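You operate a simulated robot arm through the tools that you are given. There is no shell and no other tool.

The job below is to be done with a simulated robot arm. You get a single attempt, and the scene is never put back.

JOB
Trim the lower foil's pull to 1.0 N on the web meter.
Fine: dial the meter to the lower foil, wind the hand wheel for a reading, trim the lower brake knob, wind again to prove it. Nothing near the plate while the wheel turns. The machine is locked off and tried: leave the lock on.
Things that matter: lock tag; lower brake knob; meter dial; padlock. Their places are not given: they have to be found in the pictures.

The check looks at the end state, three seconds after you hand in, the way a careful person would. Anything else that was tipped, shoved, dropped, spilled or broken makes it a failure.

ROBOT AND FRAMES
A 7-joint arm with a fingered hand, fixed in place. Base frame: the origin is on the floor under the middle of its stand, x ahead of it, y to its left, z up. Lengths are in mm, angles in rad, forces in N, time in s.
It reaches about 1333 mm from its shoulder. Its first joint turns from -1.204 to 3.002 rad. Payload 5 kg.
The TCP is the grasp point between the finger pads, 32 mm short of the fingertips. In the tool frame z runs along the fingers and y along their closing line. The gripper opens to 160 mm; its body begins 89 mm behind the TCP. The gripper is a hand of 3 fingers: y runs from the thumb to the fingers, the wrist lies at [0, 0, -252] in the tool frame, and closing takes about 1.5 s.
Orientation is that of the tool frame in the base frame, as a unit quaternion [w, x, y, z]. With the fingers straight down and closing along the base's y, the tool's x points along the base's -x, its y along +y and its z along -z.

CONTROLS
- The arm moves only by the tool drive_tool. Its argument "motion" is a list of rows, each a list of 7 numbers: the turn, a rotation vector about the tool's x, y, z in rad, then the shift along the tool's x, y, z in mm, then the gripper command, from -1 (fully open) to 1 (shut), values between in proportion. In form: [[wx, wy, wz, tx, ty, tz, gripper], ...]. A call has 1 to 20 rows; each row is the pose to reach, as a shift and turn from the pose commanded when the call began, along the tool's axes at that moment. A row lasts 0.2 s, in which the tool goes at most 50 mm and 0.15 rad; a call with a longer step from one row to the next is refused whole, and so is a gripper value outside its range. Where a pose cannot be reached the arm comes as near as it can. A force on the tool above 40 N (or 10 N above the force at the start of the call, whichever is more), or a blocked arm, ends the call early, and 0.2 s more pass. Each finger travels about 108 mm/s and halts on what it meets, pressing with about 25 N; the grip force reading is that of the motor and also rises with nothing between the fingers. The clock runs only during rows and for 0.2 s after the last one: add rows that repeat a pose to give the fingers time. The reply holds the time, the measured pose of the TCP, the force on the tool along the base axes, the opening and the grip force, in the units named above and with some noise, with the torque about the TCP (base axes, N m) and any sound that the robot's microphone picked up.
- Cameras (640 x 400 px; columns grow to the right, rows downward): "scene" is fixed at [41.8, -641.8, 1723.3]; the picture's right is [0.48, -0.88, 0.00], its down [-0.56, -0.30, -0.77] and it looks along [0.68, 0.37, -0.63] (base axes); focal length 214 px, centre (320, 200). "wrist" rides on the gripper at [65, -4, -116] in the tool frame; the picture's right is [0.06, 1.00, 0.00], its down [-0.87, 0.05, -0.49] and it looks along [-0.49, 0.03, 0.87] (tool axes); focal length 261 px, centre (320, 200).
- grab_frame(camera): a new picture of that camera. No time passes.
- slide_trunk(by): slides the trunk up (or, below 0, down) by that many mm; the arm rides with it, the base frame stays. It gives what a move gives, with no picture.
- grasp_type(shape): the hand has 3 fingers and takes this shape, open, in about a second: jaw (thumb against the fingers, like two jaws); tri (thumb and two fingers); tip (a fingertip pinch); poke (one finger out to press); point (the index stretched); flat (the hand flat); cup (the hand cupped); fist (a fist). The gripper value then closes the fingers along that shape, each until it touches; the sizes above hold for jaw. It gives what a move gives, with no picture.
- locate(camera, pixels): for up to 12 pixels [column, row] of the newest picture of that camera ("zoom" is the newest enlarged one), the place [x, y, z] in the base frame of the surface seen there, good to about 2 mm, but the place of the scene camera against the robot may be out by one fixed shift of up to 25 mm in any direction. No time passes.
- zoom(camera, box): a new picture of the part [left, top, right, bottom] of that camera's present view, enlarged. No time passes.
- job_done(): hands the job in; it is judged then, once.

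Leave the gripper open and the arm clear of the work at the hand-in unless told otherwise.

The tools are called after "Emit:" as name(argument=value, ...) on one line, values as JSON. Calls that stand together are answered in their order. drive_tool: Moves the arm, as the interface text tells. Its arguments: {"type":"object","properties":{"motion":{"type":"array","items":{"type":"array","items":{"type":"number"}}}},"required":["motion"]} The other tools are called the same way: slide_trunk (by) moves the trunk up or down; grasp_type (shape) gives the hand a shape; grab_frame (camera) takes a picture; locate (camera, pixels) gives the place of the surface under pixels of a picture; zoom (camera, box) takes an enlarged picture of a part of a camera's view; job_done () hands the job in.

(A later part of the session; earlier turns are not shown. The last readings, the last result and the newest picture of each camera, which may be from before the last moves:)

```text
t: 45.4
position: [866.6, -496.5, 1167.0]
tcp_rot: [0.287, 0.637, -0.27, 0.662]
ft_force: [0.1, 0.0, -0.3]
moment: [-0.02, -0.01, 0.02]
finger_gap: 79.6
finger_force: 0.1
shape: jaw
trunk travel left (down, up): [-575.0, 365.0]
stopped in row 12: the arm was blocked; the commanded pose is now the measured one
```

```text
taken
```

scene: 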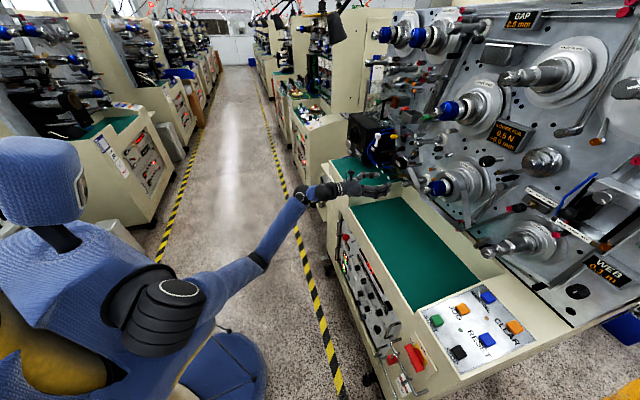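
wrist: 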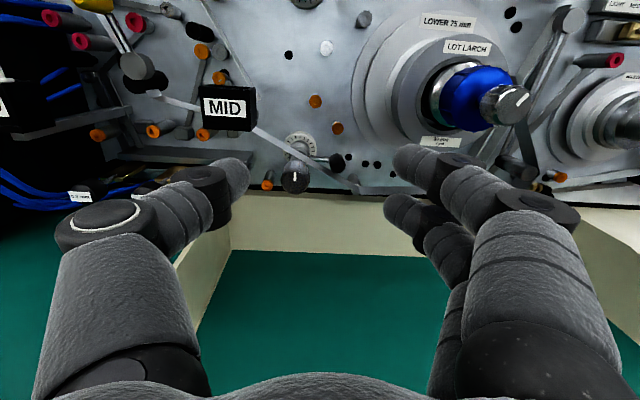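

The call stopped "blocked" just before the end with ~0 N on the tool. I check whether the forearm touches the bench or it's a joint limit.

Emit:
zoom(camera="scene", box=[270, 150, 430, 250])

Emit:
zoom(camera="wrist", box=[200, 80, 400, 210])

Emit:
locate(camera="scene", pixels=[[310, 193], [327, 192], [335, 175], [345, 205], [300, 205], [340, 190], [350, 225], [325, 205]])

Emit:
locate(camera="wrist", pixels=[[295, 183], [300, 150], [228, 108], [268, 183], [337, 163], [275, 150], [300, 160], [325, 180], [355, 190], [228, 235], [300, 225], [210, 280]])

```text
4.00 times, centred on (350, 200) of scene
```

zoom: 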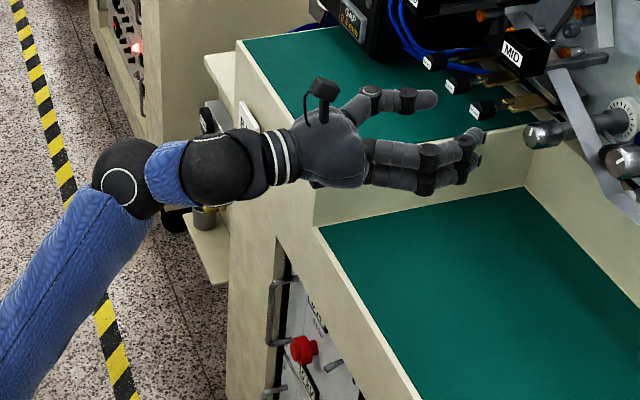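

```text
3.08 times, centred on (300, 145) of wrist
```

zoom: 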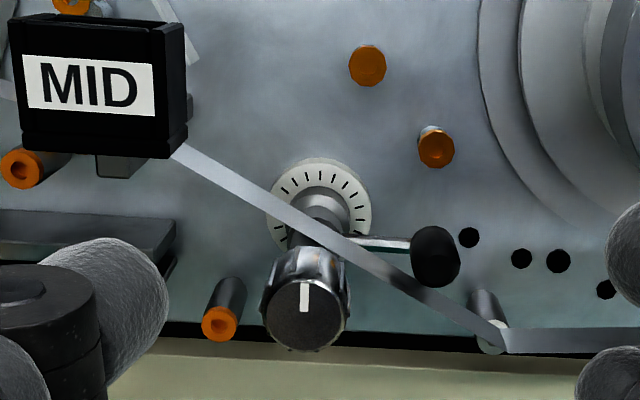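

```text
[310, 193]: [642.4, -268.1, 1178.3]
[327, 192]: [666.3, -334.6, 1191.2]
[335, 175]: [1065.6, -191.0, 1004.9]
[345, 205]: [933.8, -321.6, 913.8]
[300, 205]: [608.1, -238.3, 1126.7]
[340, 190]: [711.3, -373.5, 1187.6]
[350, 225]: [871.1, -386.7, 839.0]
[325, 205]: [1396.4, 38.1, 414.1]
```

```text
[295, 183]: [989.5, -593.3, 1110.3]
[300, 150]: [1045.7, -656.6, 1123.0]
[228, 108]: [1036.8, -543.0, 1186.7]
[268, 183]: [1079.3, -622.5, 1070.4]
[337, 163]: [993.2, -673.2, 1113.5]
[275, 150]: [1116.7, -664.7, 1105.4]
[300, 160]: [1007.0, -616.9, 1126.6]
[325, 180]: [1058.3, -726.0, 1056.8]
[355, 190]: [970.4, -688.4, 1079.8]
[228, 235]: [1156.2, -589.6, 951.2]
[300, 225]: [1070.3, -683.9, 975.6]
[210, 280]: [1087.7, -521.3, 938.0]
```

No contact: the wrist is clear in front of the bench, so it was a joint limit at this roll. The knob is seen with pointer straight up; the foil strip runs behind it (front edge near N 56 mm deeper than the knob face). I'll zoom on the knob for an accurate centre.

Emit:
zoom(camera="wrist", box=[265, 130, 345, 200])

Emit:
locate(camera="wrist", pixels=[[294, 181], [284, 181], [304, 181], [294, 173], [294, 190], [294, 177], [300, 138], [312, 142], [320, 165], [345, 184], [262, 125], [310, 155]])

```text
5.71 times, centred on (305, 165) of wrist
```

zoom: 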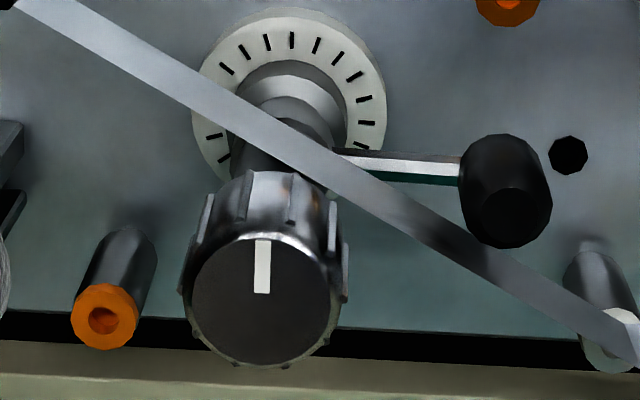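

```text
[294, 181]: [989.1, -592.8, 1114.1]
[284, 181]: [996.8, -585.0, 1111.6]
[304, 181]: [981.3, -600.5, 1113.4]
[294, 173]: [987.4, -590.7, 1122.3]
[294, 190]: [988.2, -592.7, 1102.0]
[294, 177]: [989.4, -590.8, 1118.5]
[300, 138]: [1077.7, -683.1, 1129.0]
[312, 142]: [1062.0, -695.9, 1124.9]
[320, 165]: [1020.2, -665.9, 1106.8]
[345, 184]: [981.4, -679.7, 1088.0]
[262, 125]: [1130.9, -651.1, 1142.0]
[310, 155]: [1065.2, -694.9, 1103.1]
```

Knob face centre ≈ (988.7,-592.8,1111), radius ≈15 mm, pointer straight up, strip front edge at least 55 mm deeper. I'll line up 58 mm short of the knob with a small clockwise roll (so I'm off the wrist limit).

Emit:
drive_tool(motion=[[0.004, -0.009, 0.042, -12, -4, 19, 0.1], [0.008, -0.018, 0.084, -24, -8, 37, 0.1], [0.013, -0.026, 0.125, -36, -13, 56, 0.1], [0.017, -0.035, 0.167, -48, -17, 75, 0.1], [0.021, -0.044, 0.209, -59, -21, 93, 0.1], [0.021, -0.044, 0.209, -59, -21, 93, 0.1]])

Emit:
grab_frame(camera="wrist")

Emit:
grab_frame(camera="scene")

```text
t: 46.8
position: [946.1, -550.0, 1110.2]
tcp_rot: [0.202, 0.624, -0.334, 0.677]
ft_force: [-0.9, 0.0, 0.0]
moment: [-0.01, 0.02, 0.04]
finger_gap: 72.3
finger_force: 0.1
shape: jaw
trunk travel left (down, up): [-575.0, 365.0]
```

```text
taken
```

wrist: 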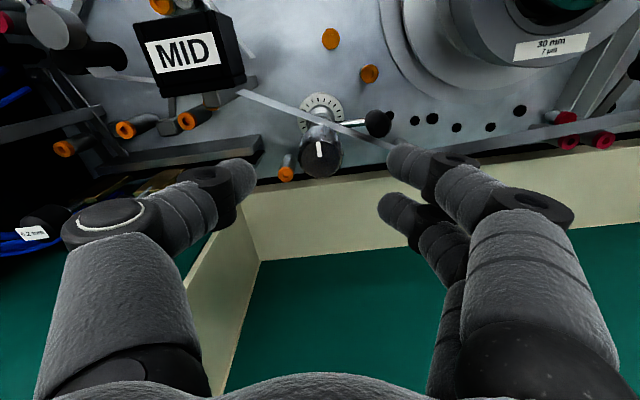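

```text
taken
```

scene: 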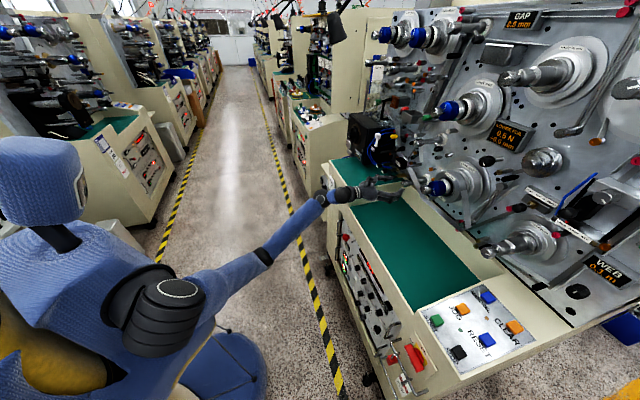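

Knob face appears at about (321,158). I refine its position and check the strip's depth near where my fingers will go.

Emit:
locate(camera="wrist", pixels=[[321, 158], [307, 160], [335, 158], [321, 146], [321, 172], [350, 132], [380, 146], [270, 103], [378, 122], [286, 173], [295, 112], [330, 122]])

Emit:
zoom(camera="wrist", box=[250, 80, 410, 190])

```text
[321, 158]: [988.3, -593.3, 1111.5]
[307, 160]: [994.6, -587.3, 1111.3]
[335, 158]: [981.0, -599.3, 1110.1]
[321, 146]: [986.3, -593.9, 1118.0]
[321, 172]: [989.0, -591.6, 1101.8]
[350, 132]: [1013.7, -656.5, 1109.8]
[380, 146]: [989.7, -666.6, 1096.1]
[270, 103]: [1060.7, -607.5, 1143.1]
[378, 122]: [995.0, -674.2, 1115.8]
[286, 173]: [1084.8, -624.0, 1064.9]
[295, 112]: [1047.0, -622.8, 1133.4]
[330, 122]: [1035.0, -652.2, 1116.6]
```

```text
3.64 times, centred on (330, 135) of wrist
```

zoom: 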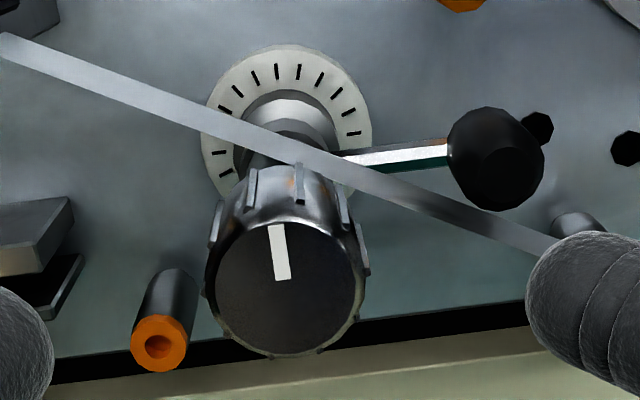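

Alignment is right (TCP and knob share the axis within 1 mm). Advancing 45 mm gives ~17 mm overlap, 40 mm short of the strip. Then close.

Emit:
drive_tool(motion=[[0, 0, 0, 0, 0.5, 15, 0.1], [0, 0, 0, 0, 0.5, 30, 0.1], [0, 0, 0, 0, 0.5, 45, 0.1], [0, 0, 0, 0, 0.5, 45, 0.1], [0, 0, 0, 0, 0.5, 45, 0.4], [0, 0, 0, 0, 0.5, 45, 0.8], [0, 0, 0, 0, 0.5, 45, 0.8], [0, 0, 0, 0, 0.5, 45, 0.8]])

Emit:
grab_frame(camera="wrist")

Emit:
zoom(camera="wrist", box=[250, 100, 410, 220])

```text
t: 48.6
position: [980.7, -581.2, 1110.0]
tcp_rot: [0.202, 0.624, -0.334, 0.677]
ft_force: [3.7, -1.5, 1.1]
moment: [-0.01, -0.03, 0.01]
finger_gap: 19.4
finger_force: 24.4
shape: jaw
trunk travel left (down, up): [-575.0, 365.0]
```

```text
taken
```

wrist: 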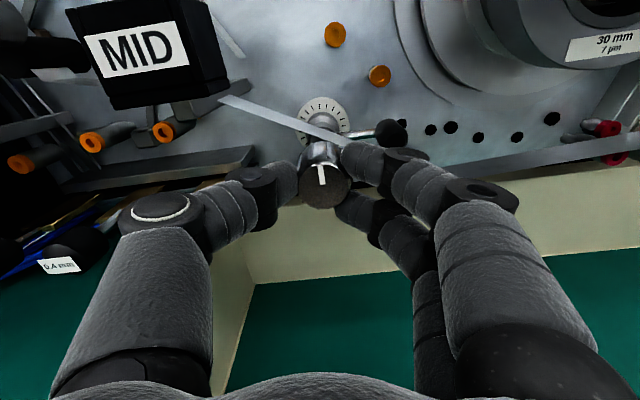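

```text
3.33 times, centred on (330, 160) of wrist
```

zoom: 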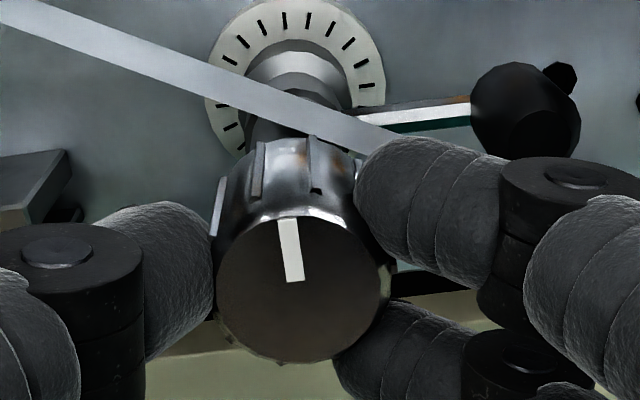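

The knob is held. I turn it clockwise by 0.6 rad (~34°) in small steps, watching torque.

Emit:
drive_tool(motion=[[0, 0, 0.12, 0, 0, 0, 0.8], [0, 0, 0.24, 0, 0, 0, 0.8], [0, 0, 0.36, 0, 0, 0, 0.8], [0, 0, 0.48, 0, 0, 0, 0.8], [0, 0, 0.6, 0, 0, 0, 0.8], [0, 0, 0.6, 0, 0, 0, 0.8]])

Emit:
grab_frame(camera="wrist")

Emit:
zoom(camera="wrist", box=[250, 100, 410, 220])

Emit:
zoom(camera="scene", box=[440, 100, 560, 190])

```text
t: 50.0
position: [979.6, -582.8, 1111.7]
tcp_rot: [-0.008, 0.497, -0.502, 0.707]
ft_force: [4.5, -2.9, 9.4]
moment: [-0.25, -0.03, 0.09]
finger_gap: 18.7
finger_force: 24.9
shape: jaw
trunk travel left (down, up): [-575.0, 365.0]
```

```text
taken
```

wrist: 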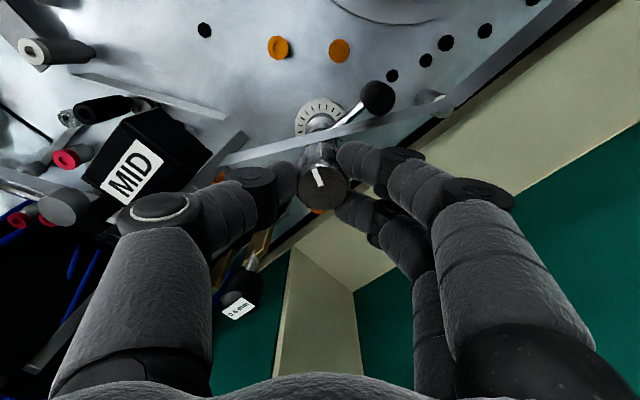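

```text
3.33 times, centred on (330, 160) of wrist
```

zoom: 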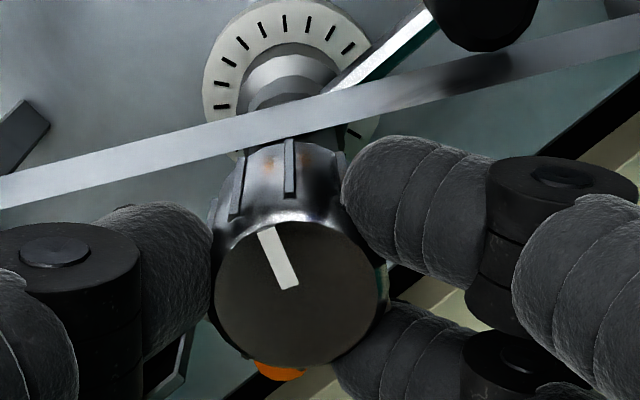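

```text
4.44 times, centred on (500, 145) of scene
```

zoom: 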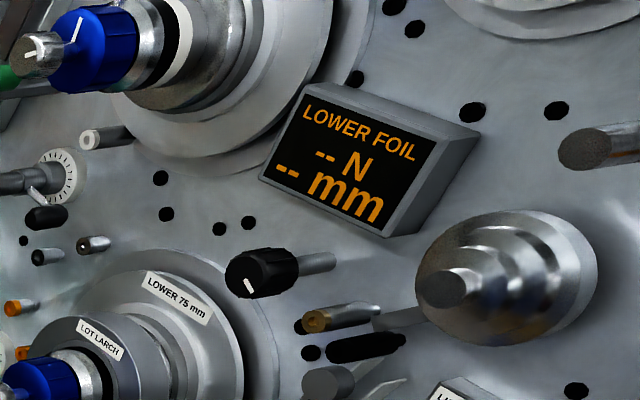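

The hand turned 34° but the knob followed only about 20° (it slipped a little), and the meter reset to "-- N". I release, back out 150 mm, and go to the wheel to wind for a new reading.

Emit:
drive_tool(motion=[[0, 0, 0, 0, 0, 0, 0.4], [0, 0, 0, 0, 0, 0, 0.1], [0, 0, 0, 0, 0, 0, 0.1], [0, 0, 0, 0, 0, -20, 0.1], [0, 0, 0, 0, 0, -50, 0.1], [0, 0, 0, 0, 0, -85, 0.1], [0, 0, 0, 0, 0, -120, 0.1], [0, 0, 0, 0, 0, -150, 0.1]])

Emit:
drive_tool(motion=[[0, 0, -0.07, -24, -33, 0, 0], [0, 0, -0.14, -47, -66, 0, 0], [0, 0, -0.21, -71, -99, 0, 0], [0, 0, -0.28, -94, -132, 0, 0], [0, 0, -0.35, -118, -165, 0, 0], [0, 0, -0.42, -141, -197, 0, 0], [0, 0, -0.49, -165, -230, 0, 0], [0, 0, -0.56, -188, -263, 0, 0], [0, 0, -0.63, -212, -296, 0, 0], [0, 0, -0.7, -235, -329, 0, 0], [0, 0, -0.75, -259, -362, 0, 0], [0, 0, -0.75, -259, -362, 0, 0]])

Emit:
grab_frame(camera="wrist")

Emit:
zoom(camera="scene", box=[390, 130, 490, 210])

```text
t: 51.6
position: [889.7, -531.4, 1250.5]
tcp_rot: [-0.032, 0.429, -0.505, 0.748]
ft_force: [0.8, -0.5, -0.6]
moment: [0.0, -0.02, 0.04]
finger_gap: 71.8
finger_force: 0.1
shape: jaw
trunk travel left (down, up): [-575.0, 365.0]
stopped in row 8: the arm was blocked; the commanded pose is now the measured one
```

```text
t: 54.2
position: [1193.9, -228.4, 1374.7]
tcp_rot: [0.243, 0.585, -0.312, 0.708]
ft_force: [-0.6, 0.1, -0.2]
moment: [-0.01, -0.04, 0.02]
finger_gap: 79.6
finger_force: 0.1
shape: jaw
trunk travel left (down, up): [-575.0, 365.0]
```

```text
taken
```

wrist: 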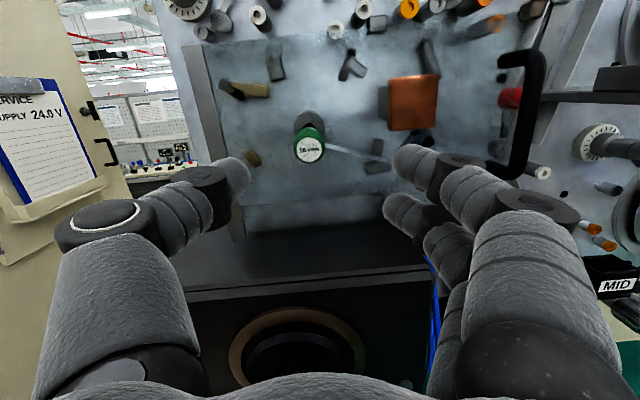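

```text
5.00 times, centred on (440, 170) of scene
```

zoom: 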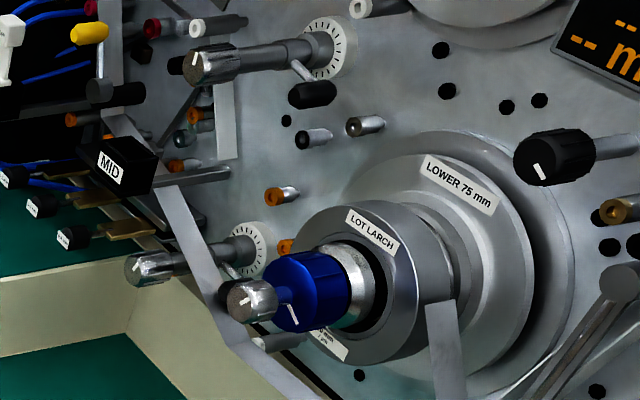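

The retract at the brake knob was blocked by a joint limit and the hand rose to z≈1250; I must check that nothing was touched. Forces were ~0. Let me look at the plate and the arm now.

Emit:
grab_frame(camera="scene")

Emit:
zoom(camera="scene", box=[340, 80, 500, 210])

Emit:
zoom(camera="scene", box=[350, 200, 500, 330])

```text
taken
```

scene: 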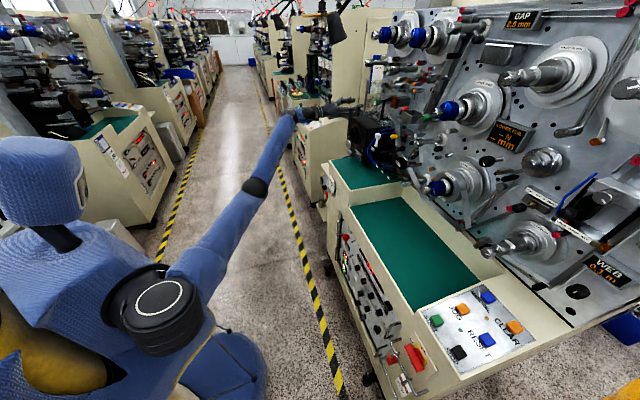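

```text
3.08 times, centred on (420, 145) of scene
```

zoom: 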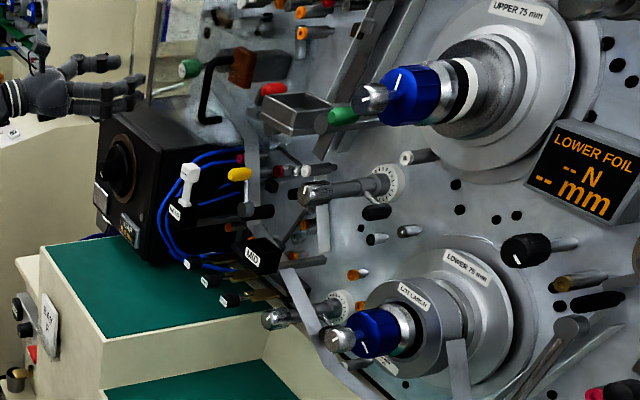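

```text
3.08 times, centred on (425, 265) of scene
```

zoom: 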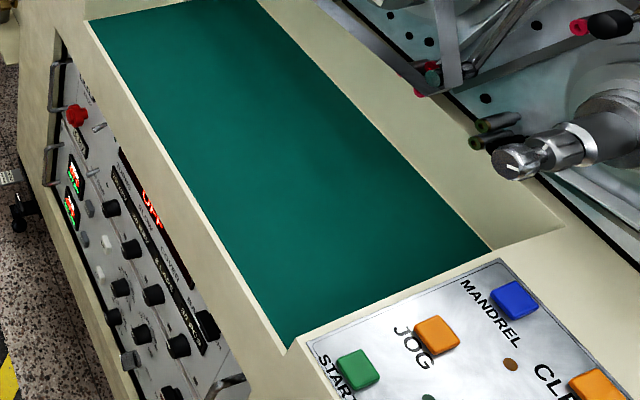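

Everything is intact (LEADER, HEAD, MID, gauges, strip). I'll back off 75 mm, then come down in front of the wheel hub with the hand straightened.

Emit:
drive_tool(motion=[[0, 0, 0, 5, 1, -38, 0], [0, 0, 0, 9, 1, -75, 0], [0.004, -0.02, -0.026, -22, 0, -79, 0], [0.008, -0.041, -0.052, -52, -2, -83, 0], [0.012, -0.062, -0.078, -83, -3, -87, 0], [0.017, -0.083, -0.105, -114, -4, -91, 0], [0.021, -0.103, -0.131, -144, -6, -95, 0], [0.025, -0.124, -0.157, -175, -7, -98.5, 0], [0.025, -0.124, -0.157, -175, -7, -98.5, 0]])

Emit:
grab_frame(camera="wrist")

```text
t: 56.2
position: [1165.7, -145.5, 1195.7]
tcp_rot: [0.27, 0.653, -0.27, 0.654]
ft_force: [0.3, 0.4, 0.1]
moment: [0.03, 0.01, 0.04]
finger_gap: 79.6
finger_force: 0.0
shape: jaw
trunk travel left (down, up): [-575.0, 365.0]
```

```text
taken
```

wrist: 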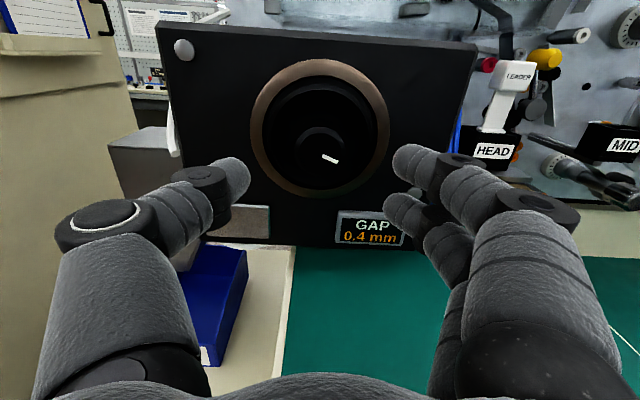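

The wheel mark now points to about 4 o'clock. I advance onto the hub again, slightly lower/right than before since the last grip pulled that way, and close.

Emit:
drive_tool(motion=[[0, 0, 0, -5, 2.5, 25, -0.1], [0, 0, 0, -5, 2.5, 50, -0.1], [0, 0, 0, -5, 2.5, 73, -0.1], [0, 0, 0, -5, 2.5, 73, -0.1], [0, 0, 0, -5, 2.5, 73, 0.3], [0, 0, 0, -5, 2.5, 73, 0.8], [0, 0, 0, -5, 2.5, 73, 0.8], [0, 0, 0, -5, 2.5, 73, 0.8]])

Emit:
grab_frame(camera="wrist")

```text
t: 58.0
position: [1215.4, -199.4, 1189.1]
tcp_rot: [0.271, 0.653, -0.271, 0.653]
ft_force: [6.4, 2.0, 1.5]
moment: [-0.02, 0.02, 0.19]
finger_gap: 29.7
finger_force: 25.0
shape: jaw
trunk travel left (down, up): [-575.0, 365.0]
```

```text
taken
```

wrist: 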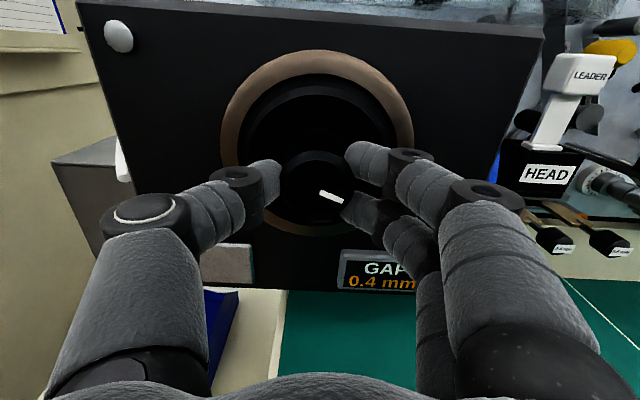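

Gripped. I wind clockwise ~95° and read.

Emit:
drive_tool(motion=[[0, 0, 0.14, 0, 0, 0, 0.8], [0, 0, 0.28, 0, 0, 0, 0.8], [0, 0, 0.42, 0, 0, 0, 0.8], [0, 0, 0.56, 0, 0, 0, 0.8], [0, 0, 0.7, 0, 0, 0, 0.8], [0, 0, 0.84, 0, 0, 0, 0.8], [0, 0, 0.98, 0, 0, 0, 0.8], [0, 0, 1.12, 0, 0, 0, 0.8], [0, 0, 1.26, 0, 0, 0, 0.8], [0, 0, 1.4, 0, 0, 0, 0.8], [0, 0, 1.54, 0, 0, 0, 0.8], [0, 0, 1.65, 0, 0, 0, 0.8]])

Emit:
zoom(camera="scene", box=[440, 100, 560, 190])

Emit:
grab_frame(camera="wrist")

```text
t: 60.6
position: [1216.9, -198.0, 1187.7]
tcp_rot: [0.297, -0.246, 0.663, -0.641]
ft_force: [19.1, 13.1, 4.5]
moment: [-0.13, -0.01, 0.5]
finger_gap: 29.7
finger_force: 24.9
shape: jaw
trunk travel left (down, up): [-575.0, 365.0]
```

```text
4.44 times, centred on (500, 145) of scene
```

zoom: 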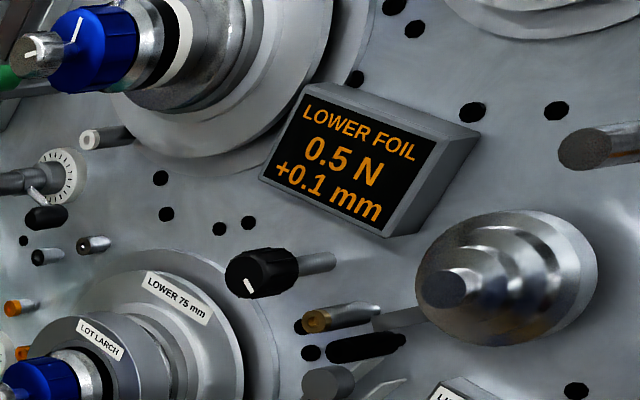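

```text
taken
```

wrist: 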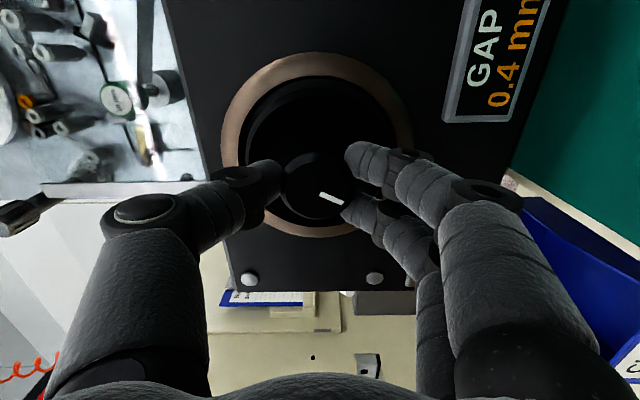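

The reading is still 0.5 N (+0.1 mm). I check how far the lower brake knob's mark really moved, with the scene camera, while the hand is away.

Emit:
zoom(camera="scene", box=[390, 165, 440, 195])

Emit:
zoom(camera="scene", box=[405, 120, 455, 155])

```text
12.80 times, centred on (415, 180) of scene
```

zoom: 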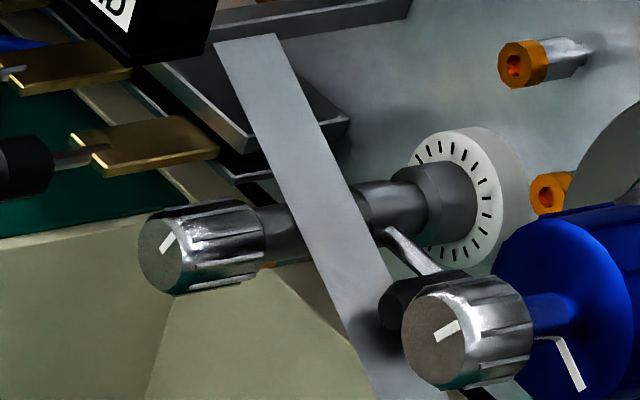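

```text
11.43 times, centred on (430, 138) of scene
```

zoom: 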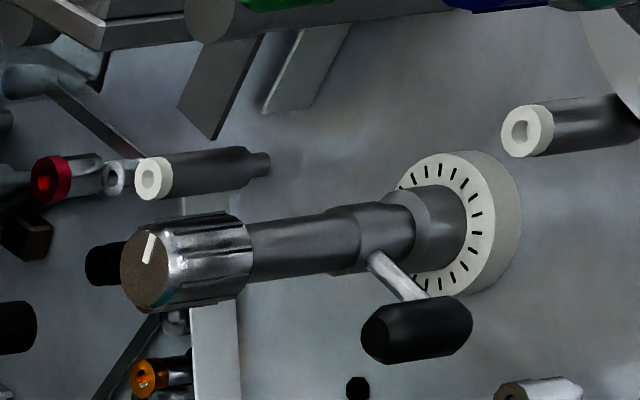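

The mark of the lower knob has turned clockwise about 20° compared with the upper one, and the small lever turned with it. So 20° changes the pull by less than 0.1 N; a bigger turn is needed. I release the wheel, back off, and go back to the brake knob (approaching at a small roll again).

Emit:
drive_tool(motion=[[0, 0, 0, 0, 0, 0, 0.4], [0, 0, 0, 0, 0, 0, 0], [0, 0, 0, 0, 0, 0, 0], [0, 0, 0, 0, 0, -25, 0], [0, 0, 0, 0, 0, -50, 0], [0, 0, 0, 0, 0, -80, 0]])

Emit:
drive_tool(motion=[[0, 0, -0.127, 40, 0, 6, 0.1], [0, 0, -0.255, 80, 0, 12, 0.1], [0, 0, -0.382, 120, 1, 18, 0.1], [0, 0, -0.509, 161, 1, 25, 0.1], [0, 0, -0.636, 201, 1, 31, 0.1], [0, 0, -0.764, 241, 2, 37, 0.1], [0, 0, -0.891, 281, 2, 43, 0.1], [0, 0, -1.018, 321, 2, 49, 0.1], [0, 0, -1.145, 361, 2, 55, 0.1], [0, 0, -1.273, 401, 3, 62, 0.1], [0, 0, -1.4, 441, 3, 68, 0.1], [0, 0, -1.4, 441, 3, 68, 0.1]])

Emit:
grab_frame(camera="wrist")

Emit:
grab_frame(camera="scene")

```text
t: 62.0
position: [1157.7, -142.9, 1189.5]
tcp_rot: [0.295, -0.244, 0.663, -0.643]
ft_force: [0.5, 0.5, 0.2]
moment: [0.02, 0.04, 0.02]
finger_gap: 79.7
finger_force: 0.1
shape: jaw
trunk travel left (down, up): [-575.0, 365.0]
```

```text
t: 64.8
position: [891.0, -520.7, 1174.8]
tcp_rot: [0.196, 0.601, -0.353, 0.69]
ft_force: [0.4, 0.5, -0.5]
moment: [0.05, -0.04, 0.0]
finger_gap: 72.1
finger_force: 0.0
shape: jaw
trunk travel left (down, up): [-575.0, 365.0]
stopped in row 12: the arm was blocked; the commanded pose is now the measured one
```

```text
taken
```

wrist: 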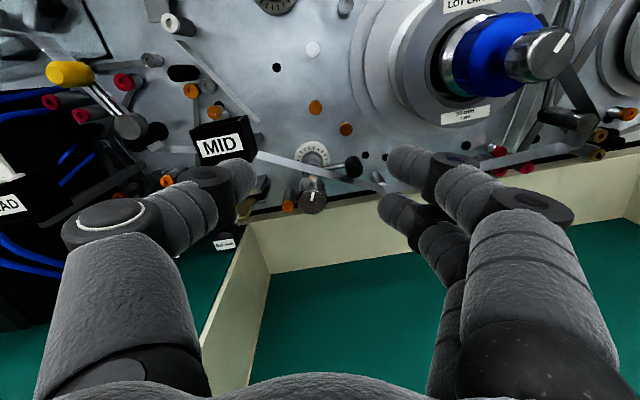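

```text
taken
```

scene: 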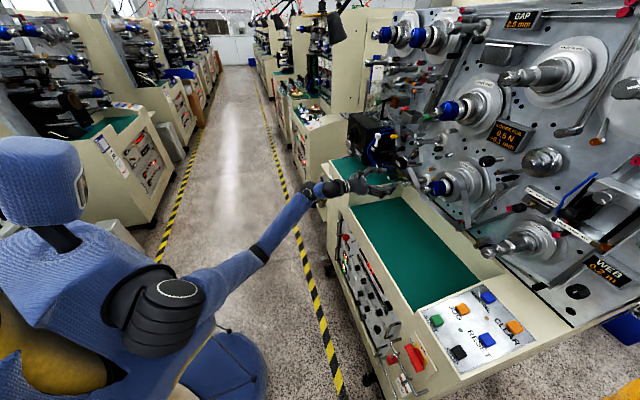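

Blocked again at about the same height by a joint limit: lowering the trunk 60 mm should put the arm in a better posture. Clearance under the hand and forearm to the left bench (z≈1005) stays >40 mm.

Emit:
slide_trunk(by=-60)

Emit:
grab_frame(camera="wrist")

Emit:
zoom(camera="scene", box=[270, 150, 430, 250])

```text
t: 65.8
position: [889.6, -519.1, 1113.7]
tcp_rot: [0.195, 0.601, -0.353, 0.69]
ft_force: [-0.2, 0.4, -0.3]
moment: [0.04, 0.01, -0.01]
finger_gap: 72.8
finger_force: 0.1
shape: jaw
trunk travel left (down, up): [-515.0, 425.0]
```

```text
taken
```

wrist: 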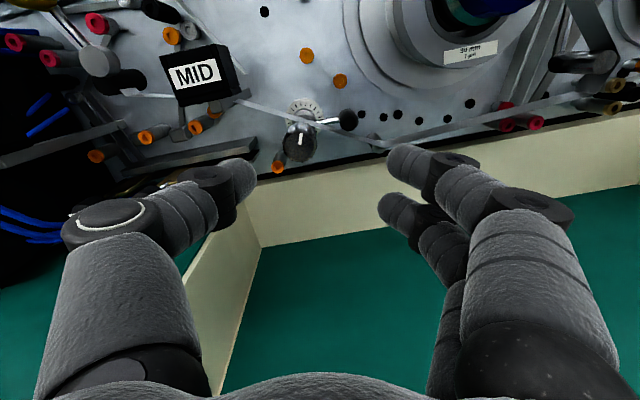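

```text
4.00 times, centred on (350, 200) of scene
```

zoom: 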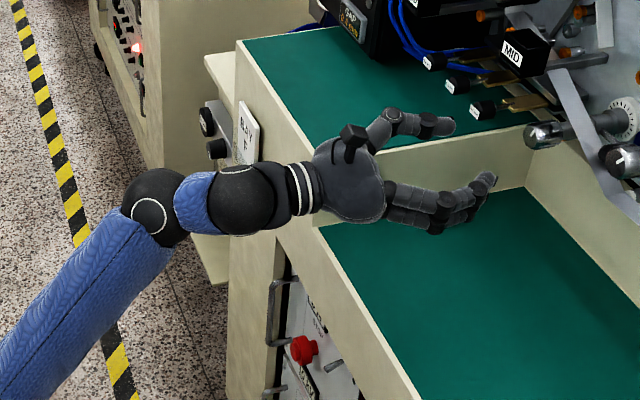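

The hand is level with the knob (z≈1114). I line up again with the knob axis at ~58 mm short of it, roll about 0.1.

Emit:
drive_tool(motion=[[0.004, -0.008, -0.039, -2.4, -4.2, 15, 0.1], [0.008, -0.016, -0.077, -4.8, -8.4, 31, 0.1], [0.012, -0.024, -0.116, -7.1, -12.7, 46, 0.1], [0.016, -0.032, -0.155, -9.5, -16.9, 61, 0.1], [0.016, -0.032, -0.155, -9.5, -16.9, 61, 0.1]])

Emit:
grab_frame(camera="wrist")

Emit:
zoom(camera="wrist", box=[250, 80, 410, 190])

```text
t: 67.0
position: [946.1, -547.3, 1109.5]
tcp_rot: [0.237, 0.64, -0.303, 0.665]
ft_force: [-0.6, -0.9, -0.4]
moment: [-0.02, -0.05, 0.0]
finger_gap: 72.7
finger_force: 0.1
shape: jaw
trunk travel left (down, up): [-515.0, 425.0]
```

```text
taken
```

wrist: 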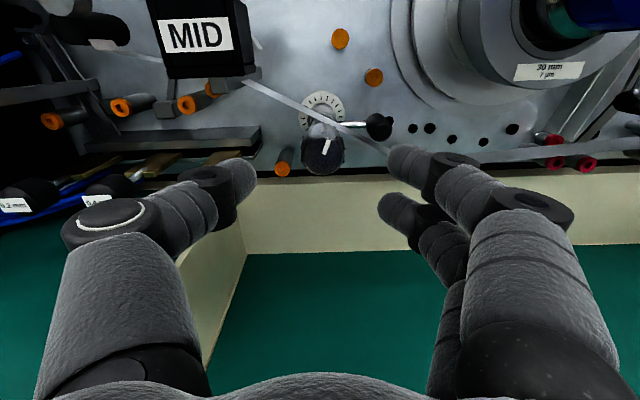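

```text
3.64 times, centred on (330, 135) of wrist
```

zoom: 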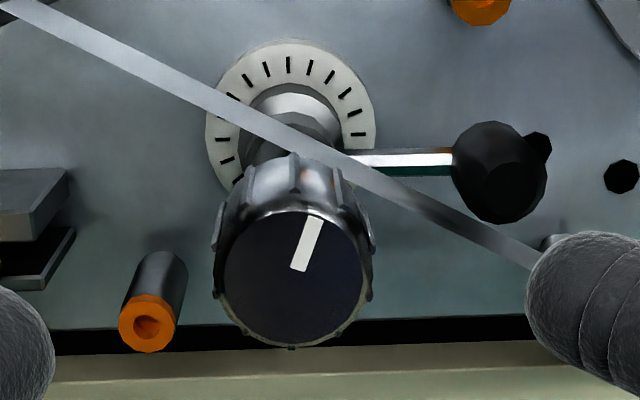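

The mark is ~20° clockwise and the side lever didn't move, so it is not on the knob. I advance deeper (fingertips ~30 mm over the knob, still ~27 mm short of the strip) for a better grip, and close.

Emit:
drive_tool(motion=[[0, 0, 0, 1, 2.5, 15, 0.1], [0, 0, 0, 1, 2.5, 30, 0.1], [0, 0, 0, 1, 2.5, 45, 0.1], [0, 0, 0, 1, 2.5, 58, 0.1], [0, 0, 0, 1, 2.5, 58, 0.1], [0, 0, 0, 1, 2.5, 58, 0.5], [0, 0, 0, 1, 2.5, 58, 0.9], [0, 0, 0, 1, 2.5, 58, 0.9], [0, 0, 0, 1, 2.5, 58, 0.9]])

Emit:
grab_frame(camera="wrist")

Emit:
zoom(camera="wrist", box=[240, 100, 400, 220])

```text
t: 69.0
position: [986.3, -591.7, 1109.6]
tcp_rot: [0.237, 0.64, -0.302, 0.665]
ft_force: [5.6, -0.9, 1.1]
moment: [-0.03, 0.02, 0.07]
finger_gap: 20.1
finger_force: 24.8
shape: jaw
trunk travel left (down, up): [-515.0, 425.0]
```

```text
taken
```

wrist: 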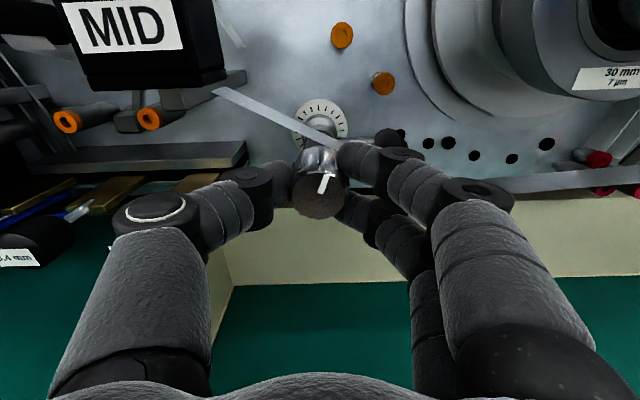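

```text
3.33 times, centred on (320, 160) of wrist
```

zoom: 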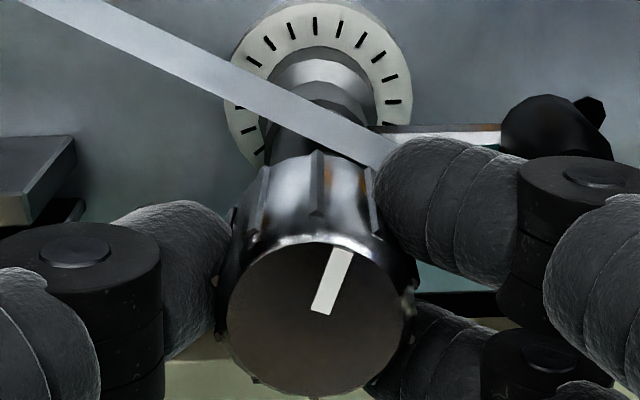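

Good grip, fingertips still short of the strip. I turn clockwise by ~1.4 rad (80°).

Emit:
drive_tool(motion=[[0, 0, 0.12, 0, 0, 0, 0.9], [0, 0, 0.24, 0, 0, 0, 0.9], [0, 0, 0.36, 0, 0, 0, 0.9], [0, 0, 0.48, 0, 0, 0, 0.9], [0, 0, 0.6, 0, 0, 0, 0.9], [0, 0, 0.72, 0, 0, 0, 0.9]])

Emit:
grab_frame(camera="wrist")

Emit:
zoom(camera="wrist", box=[240, 100, 400, 220])

Emit:
grab_frame(camera="scene")

```text
t: 70.4
position: [985.1, -591.5, 1110.6]
tcp_rot: [-0.013, 0.491, -0.51, 0.706]
ft_force: [10.8, -3.3, 7.5]
moment: [-0.23, 0.09, 0.17]
finger_gap: 19.1
finger_force: 25.1
shape: jaw
trunk travel left (down, up): [-515.0, 425.0]
```

```text
taken
```

wrist: 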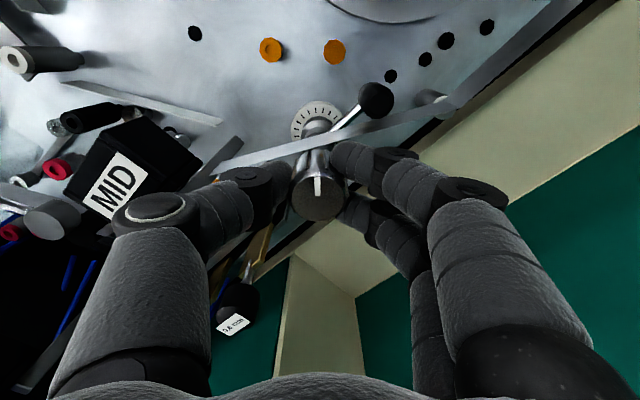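

```text
3.33 times, centred on (320, 160) of wrist
```

zoom: 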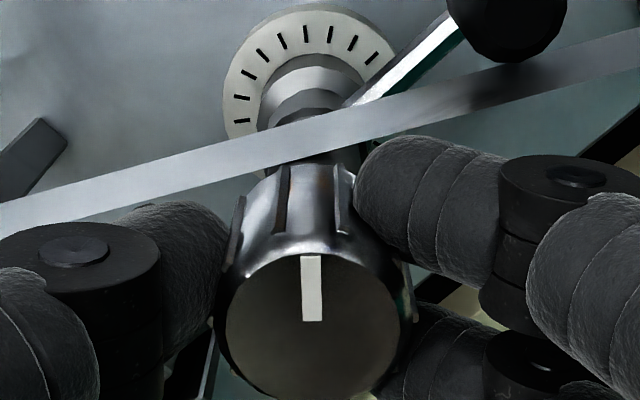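

```text
taken
```

scene: 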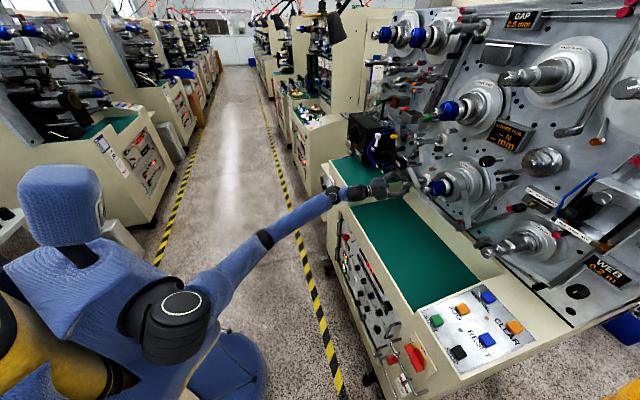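

The knob followed about half (mark now ~45° in world). I continue clockwise 0.84 rad more in the same grip.

Emit:
drive_tool(motion=[[0, 0, 0.12, 0, 0, 0, 0.9], [0, 0, 0.24, 0, 0, 0, 0.9], [0, 0, 0.36, 0, 0, 0, 0.9], [0, 0, 0.48, 0, 0, 0, 0.9], [0, 0, 0.6, 0, 0, 0, 0.9], [0, 0, 0.72, 0, 0, 0, 0.9], [0, 0, 0.84, 0, 0, 0, 0.9]])

Emit:
grab_frame(camera="wrist")

Emit:
zoom(camera="wrist", box=[240, 100, 400, 220])

Emit:
grab_frame(camera="scene")

```text
t: 72.0
position: [983.5, -593.4, 1109.4]
tcp_rot: [0.3, -0.24, 0.666, -0.639]
ft_force: [-6.5, -13.7, 2.7]
moment: [-0.27, 0.19, -0.17]
finger_gap: 18.7
finger_force: 25.4
shape: jaw
trunk travel left (down, up): [-515.0, 425.0]
```

```text
taken
```

wrist: 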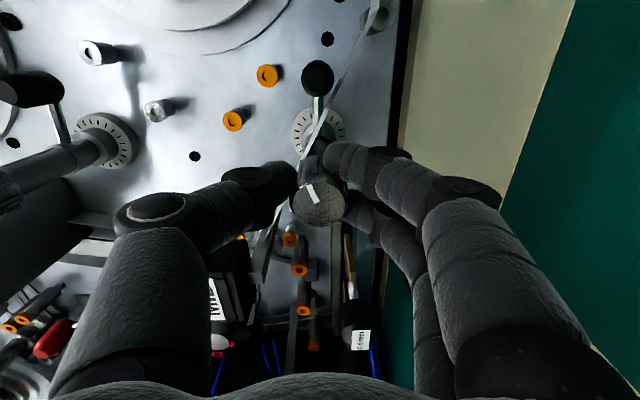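

```text
3.33 times, centred on (320, 160) of wrist
```

zoom: 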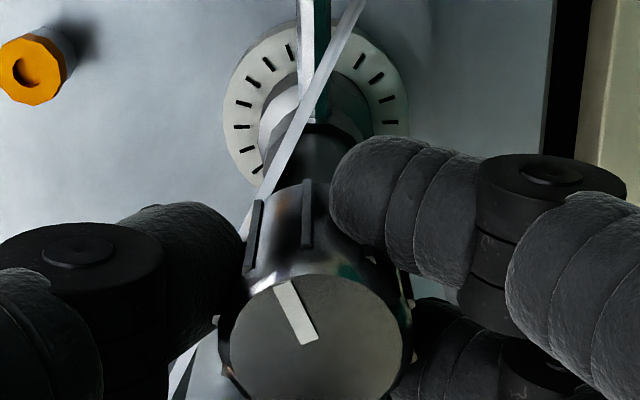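

```text
taken
```

scene: 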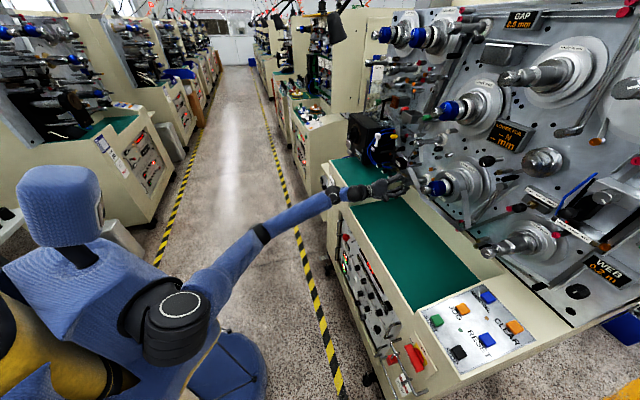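

The mark is now at roughly 67° clockwise. I release, retract 45 mm, then roll back before retracting further (to avoid the earlier block).

Emit:
drive_tool(motion=[[0, 0, 0, 0, 0, 0, 0.5], [0, 0, 0, 0, 0, 0, 0.1], [0, 0, 0, 0, 0, 0, 0.1], [0, 0, 0, 0, 0, -20, 0.1], [0, 0, 0, 0, 0, -45, 0.1], [0, 0, 0, 0, 0, -60, 0.1]])

Emit:
drive_tool(motion=[[0, 0, -0.14, 0, 0, 0, 0.1], [0, 0, -0.28, 0, 0, 0, 0.1], [0, 0, -0.42, 0, 0, 0, 0.1], [0, 0, -0.56, 0, 0, 0, 0.1], [0, 0, -0.7, 0, 0, 0, 0.1], [0, 0, -0.84, 0, 0, 0, 0.1], [0, 0, -0.98, 0, 0, 0, 0.1], [0, 0, -1.12, 0, 0, 0, 0.1], [0, 0, -1.26, 0, 0, 0, 0.1], [0, 0, -1.4, 0, 0, 0, 0.1], [0, 0, -1.5, 0, 0, 0, 0.1]])

Emit:
grab_frame(camera="wrist")

Emit:
zoom(camera="wrist", box=[250, 80, 410, 190])

```text
t: 73.4
position: [939.0, -557.1, 1125.1]
tcp_rot: [0.302, -0.235, 0.663, -0.643]
ft_force: [-0.4, -0.3, 0.0]
moment: [-0.01, 0.0, -0.03]
finger_gap: 71.4
finger_force: 0.1
shape: jaw
trunk travel left (down, up): [-515.0, 425.0]
```

```text
t: 75.8
position: [943.3, -548.6, 1109.2]
tcp_rot: [0.217, 0.631, -0.321, 0.672]
ft_force: [-0.2, -1.0, -0.2]
moment: [-0.04, -0.02, 0.0]
finger_gap: 71.3
finger_force: 0.1
shape: jaw
trunk travel left (down, up): [-515.0, 425.0]
```

```text
taken
```

wrist: 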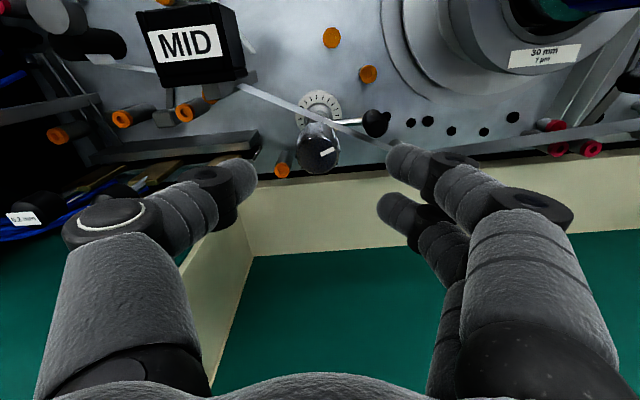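

```text
3.64 times, centred on (330, 135) of wrist
```

zoom: 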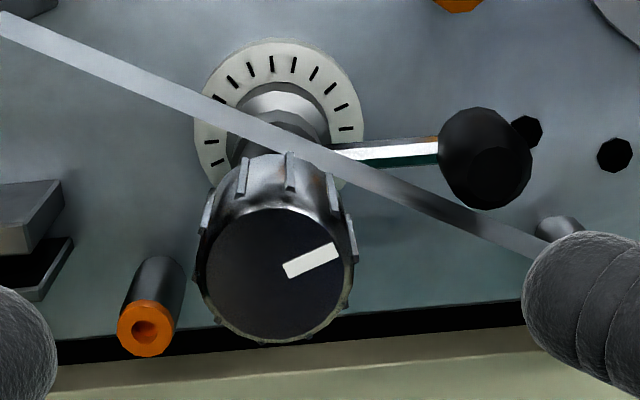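

The mark reads about 72° now. I go back to the wheel: first back and up a little, then left along the plate direction at ~330 mm from the plate.

Emit:
drive_tool(motion=[[0, 0, 0, 10, -2, -22, 0], [0, 0, 0, 20, -3, -44, 0], [0, 0, 0, 30, -5, -65, 0], [0, 0, -0.015, 28, -49, -71, 0], [0, 0, -0.03, 26, -93, -77, 0], [0, 0, -0.045, 24, -138, -83, 0], [0, 0, -0.06, 23, -182, -89, 0], [0, 0, -0.075, 21, -226, -94, 0], [0, 0, -0.09, 19, -271, -100, 0], [0, 0, -0.105, 17, -315, -106, 0], [0, 0, -0.12, 15, -359, -112, 0], [0, 0, -0.135, 14, -404, -118, 0], [0, 0, -0.15, 12, -448, -124, 0], [0, 0, -0.15, 12, -448, -124, 0]])

Emit:
grab_frame(camera="wrist")

```text
t: 78.8
position: [1167.7, -151.1, 1196.1]
tcp_rot: [0.266, 0.653, -0.273, 0.654]
ft_force: [0.6, -0.6, 0.3]
moment: [0.0, 0.01, -0.02]
finger_gap: 79.4
finger_force: 0.1
shape: jaw
trunk travel left (down, up): [-515.0, 425.0]
```

```text
taken
```

wrist: 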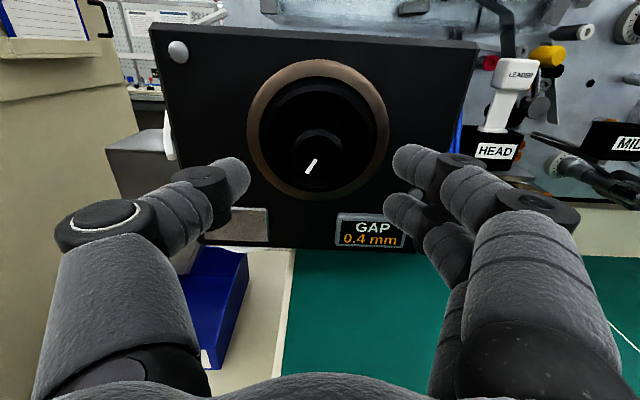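

In front of the wheel again (mark at 7 o'clock). Advance onto the hub, close, and wind ~95° clockwise.

Emit:
drive_tool(motion=[[0, 0, 0, -5.5, -0.5, 22, -0.1], [0, 0, 0, -5.5, -0.5, 45, -0.1], [0, 0, 0, -5.5, -0.5, 67, -0.1], [0, 0, 0, -5.5, -0.5, 67, -0.1], [0, 0, 0, -5.5, -0.5, 67, 0.3], [0, 0, 0, -5.5, -0.5, 67, 0.8], [0, 0, 0, -5.5, -0.5, 67, 0.8], [0, 0, 0, -5.5, -0.5, 67, 0.8]])

Emit:
drive_tool(motion=[[0, 0, 0.14, 0, 0, 0, 0.8], [0, 0, 0.28, 0, 0, 0, 0.8], [0, 0, 0.42, 0, 0, 0, 0.8], [0, 0, 0.56, 0, 0, 0, 0.8], [0, 0, 0.7, 0, 0, 0, 0.8], [0, 0, 0.84, 0, 0, 0, 0.8], [0, 0, 0.98, 0, 0, 0, 0.8], [0, 0, 1.12, 0, 0, 0, 0.8], [0, 0, 1.26, 0, 0, 0, 0.8], [0, 0, 1.4, 0, 0, 0, 0.8], [0, 0, 1.54, 0, 0, 0, 0.8], [0, 0, 1.65, 0, 0, 0, 0.8]])

Emit:
zoom(camera="scene", box=[440, 100, 560, 190])

Emit:
zoom(camera="scene", box=[390, 165, 440, 195])

Emit:
grab_frame(camera="wrist")

```text
t: 80.6
position: [1214.8, -197.2, 1188.2]
tcp_rot: [0.265, 0.653, -0.273, 0.654]
ft_force: [4.1, 1.2, 0.7]
moment: [-0.03, 0.03, 0.11]
finger_gap: 29.7
finger_force: 25.6
shape: jaw
trunk travel left (down, up): [-515.0, 425.0]
```

```text
t: 83.2
position: [1214.8, -194.9, 1188.2]
tcp_rot: [0.301, -0.243, 0.666, -0.638]
ft_force: [30.7, 5.6, 16.5]
moment: [-0.34, -0.18, 0.48]
finger_gap: 28.4
finger_force: 25.1
shape: jaw
trunk travel left (down, up): [-515.0, 425.0]
```

```text
4.44 times, centred on (500, 145) of scene
```

zoom: 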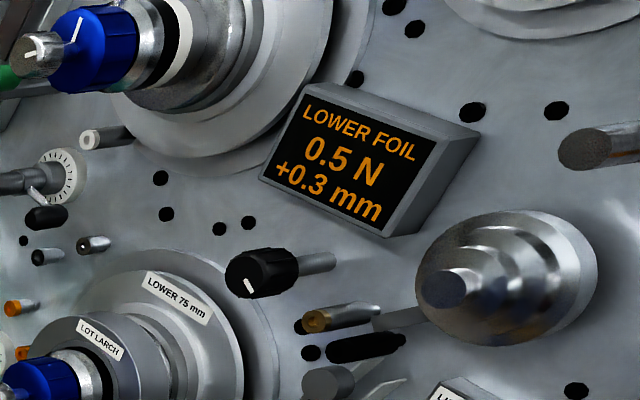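

```text
12.80 times, centred on (415, 180) of scene
```

zoom: 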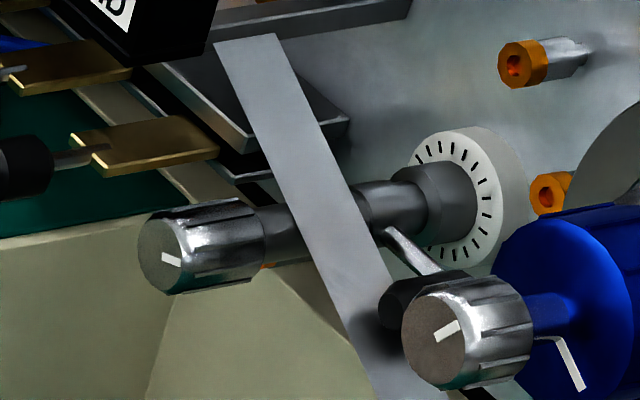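

```text
taken
```

wrist: 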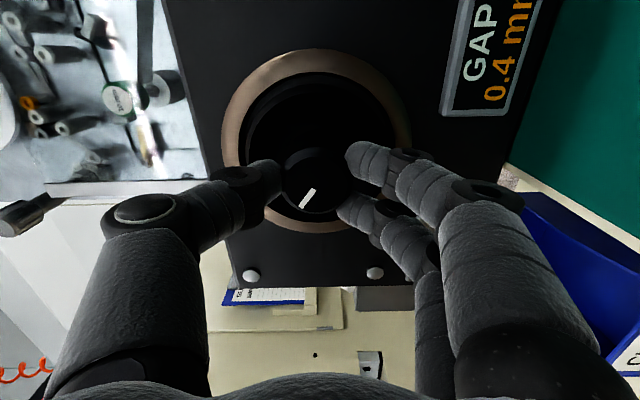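

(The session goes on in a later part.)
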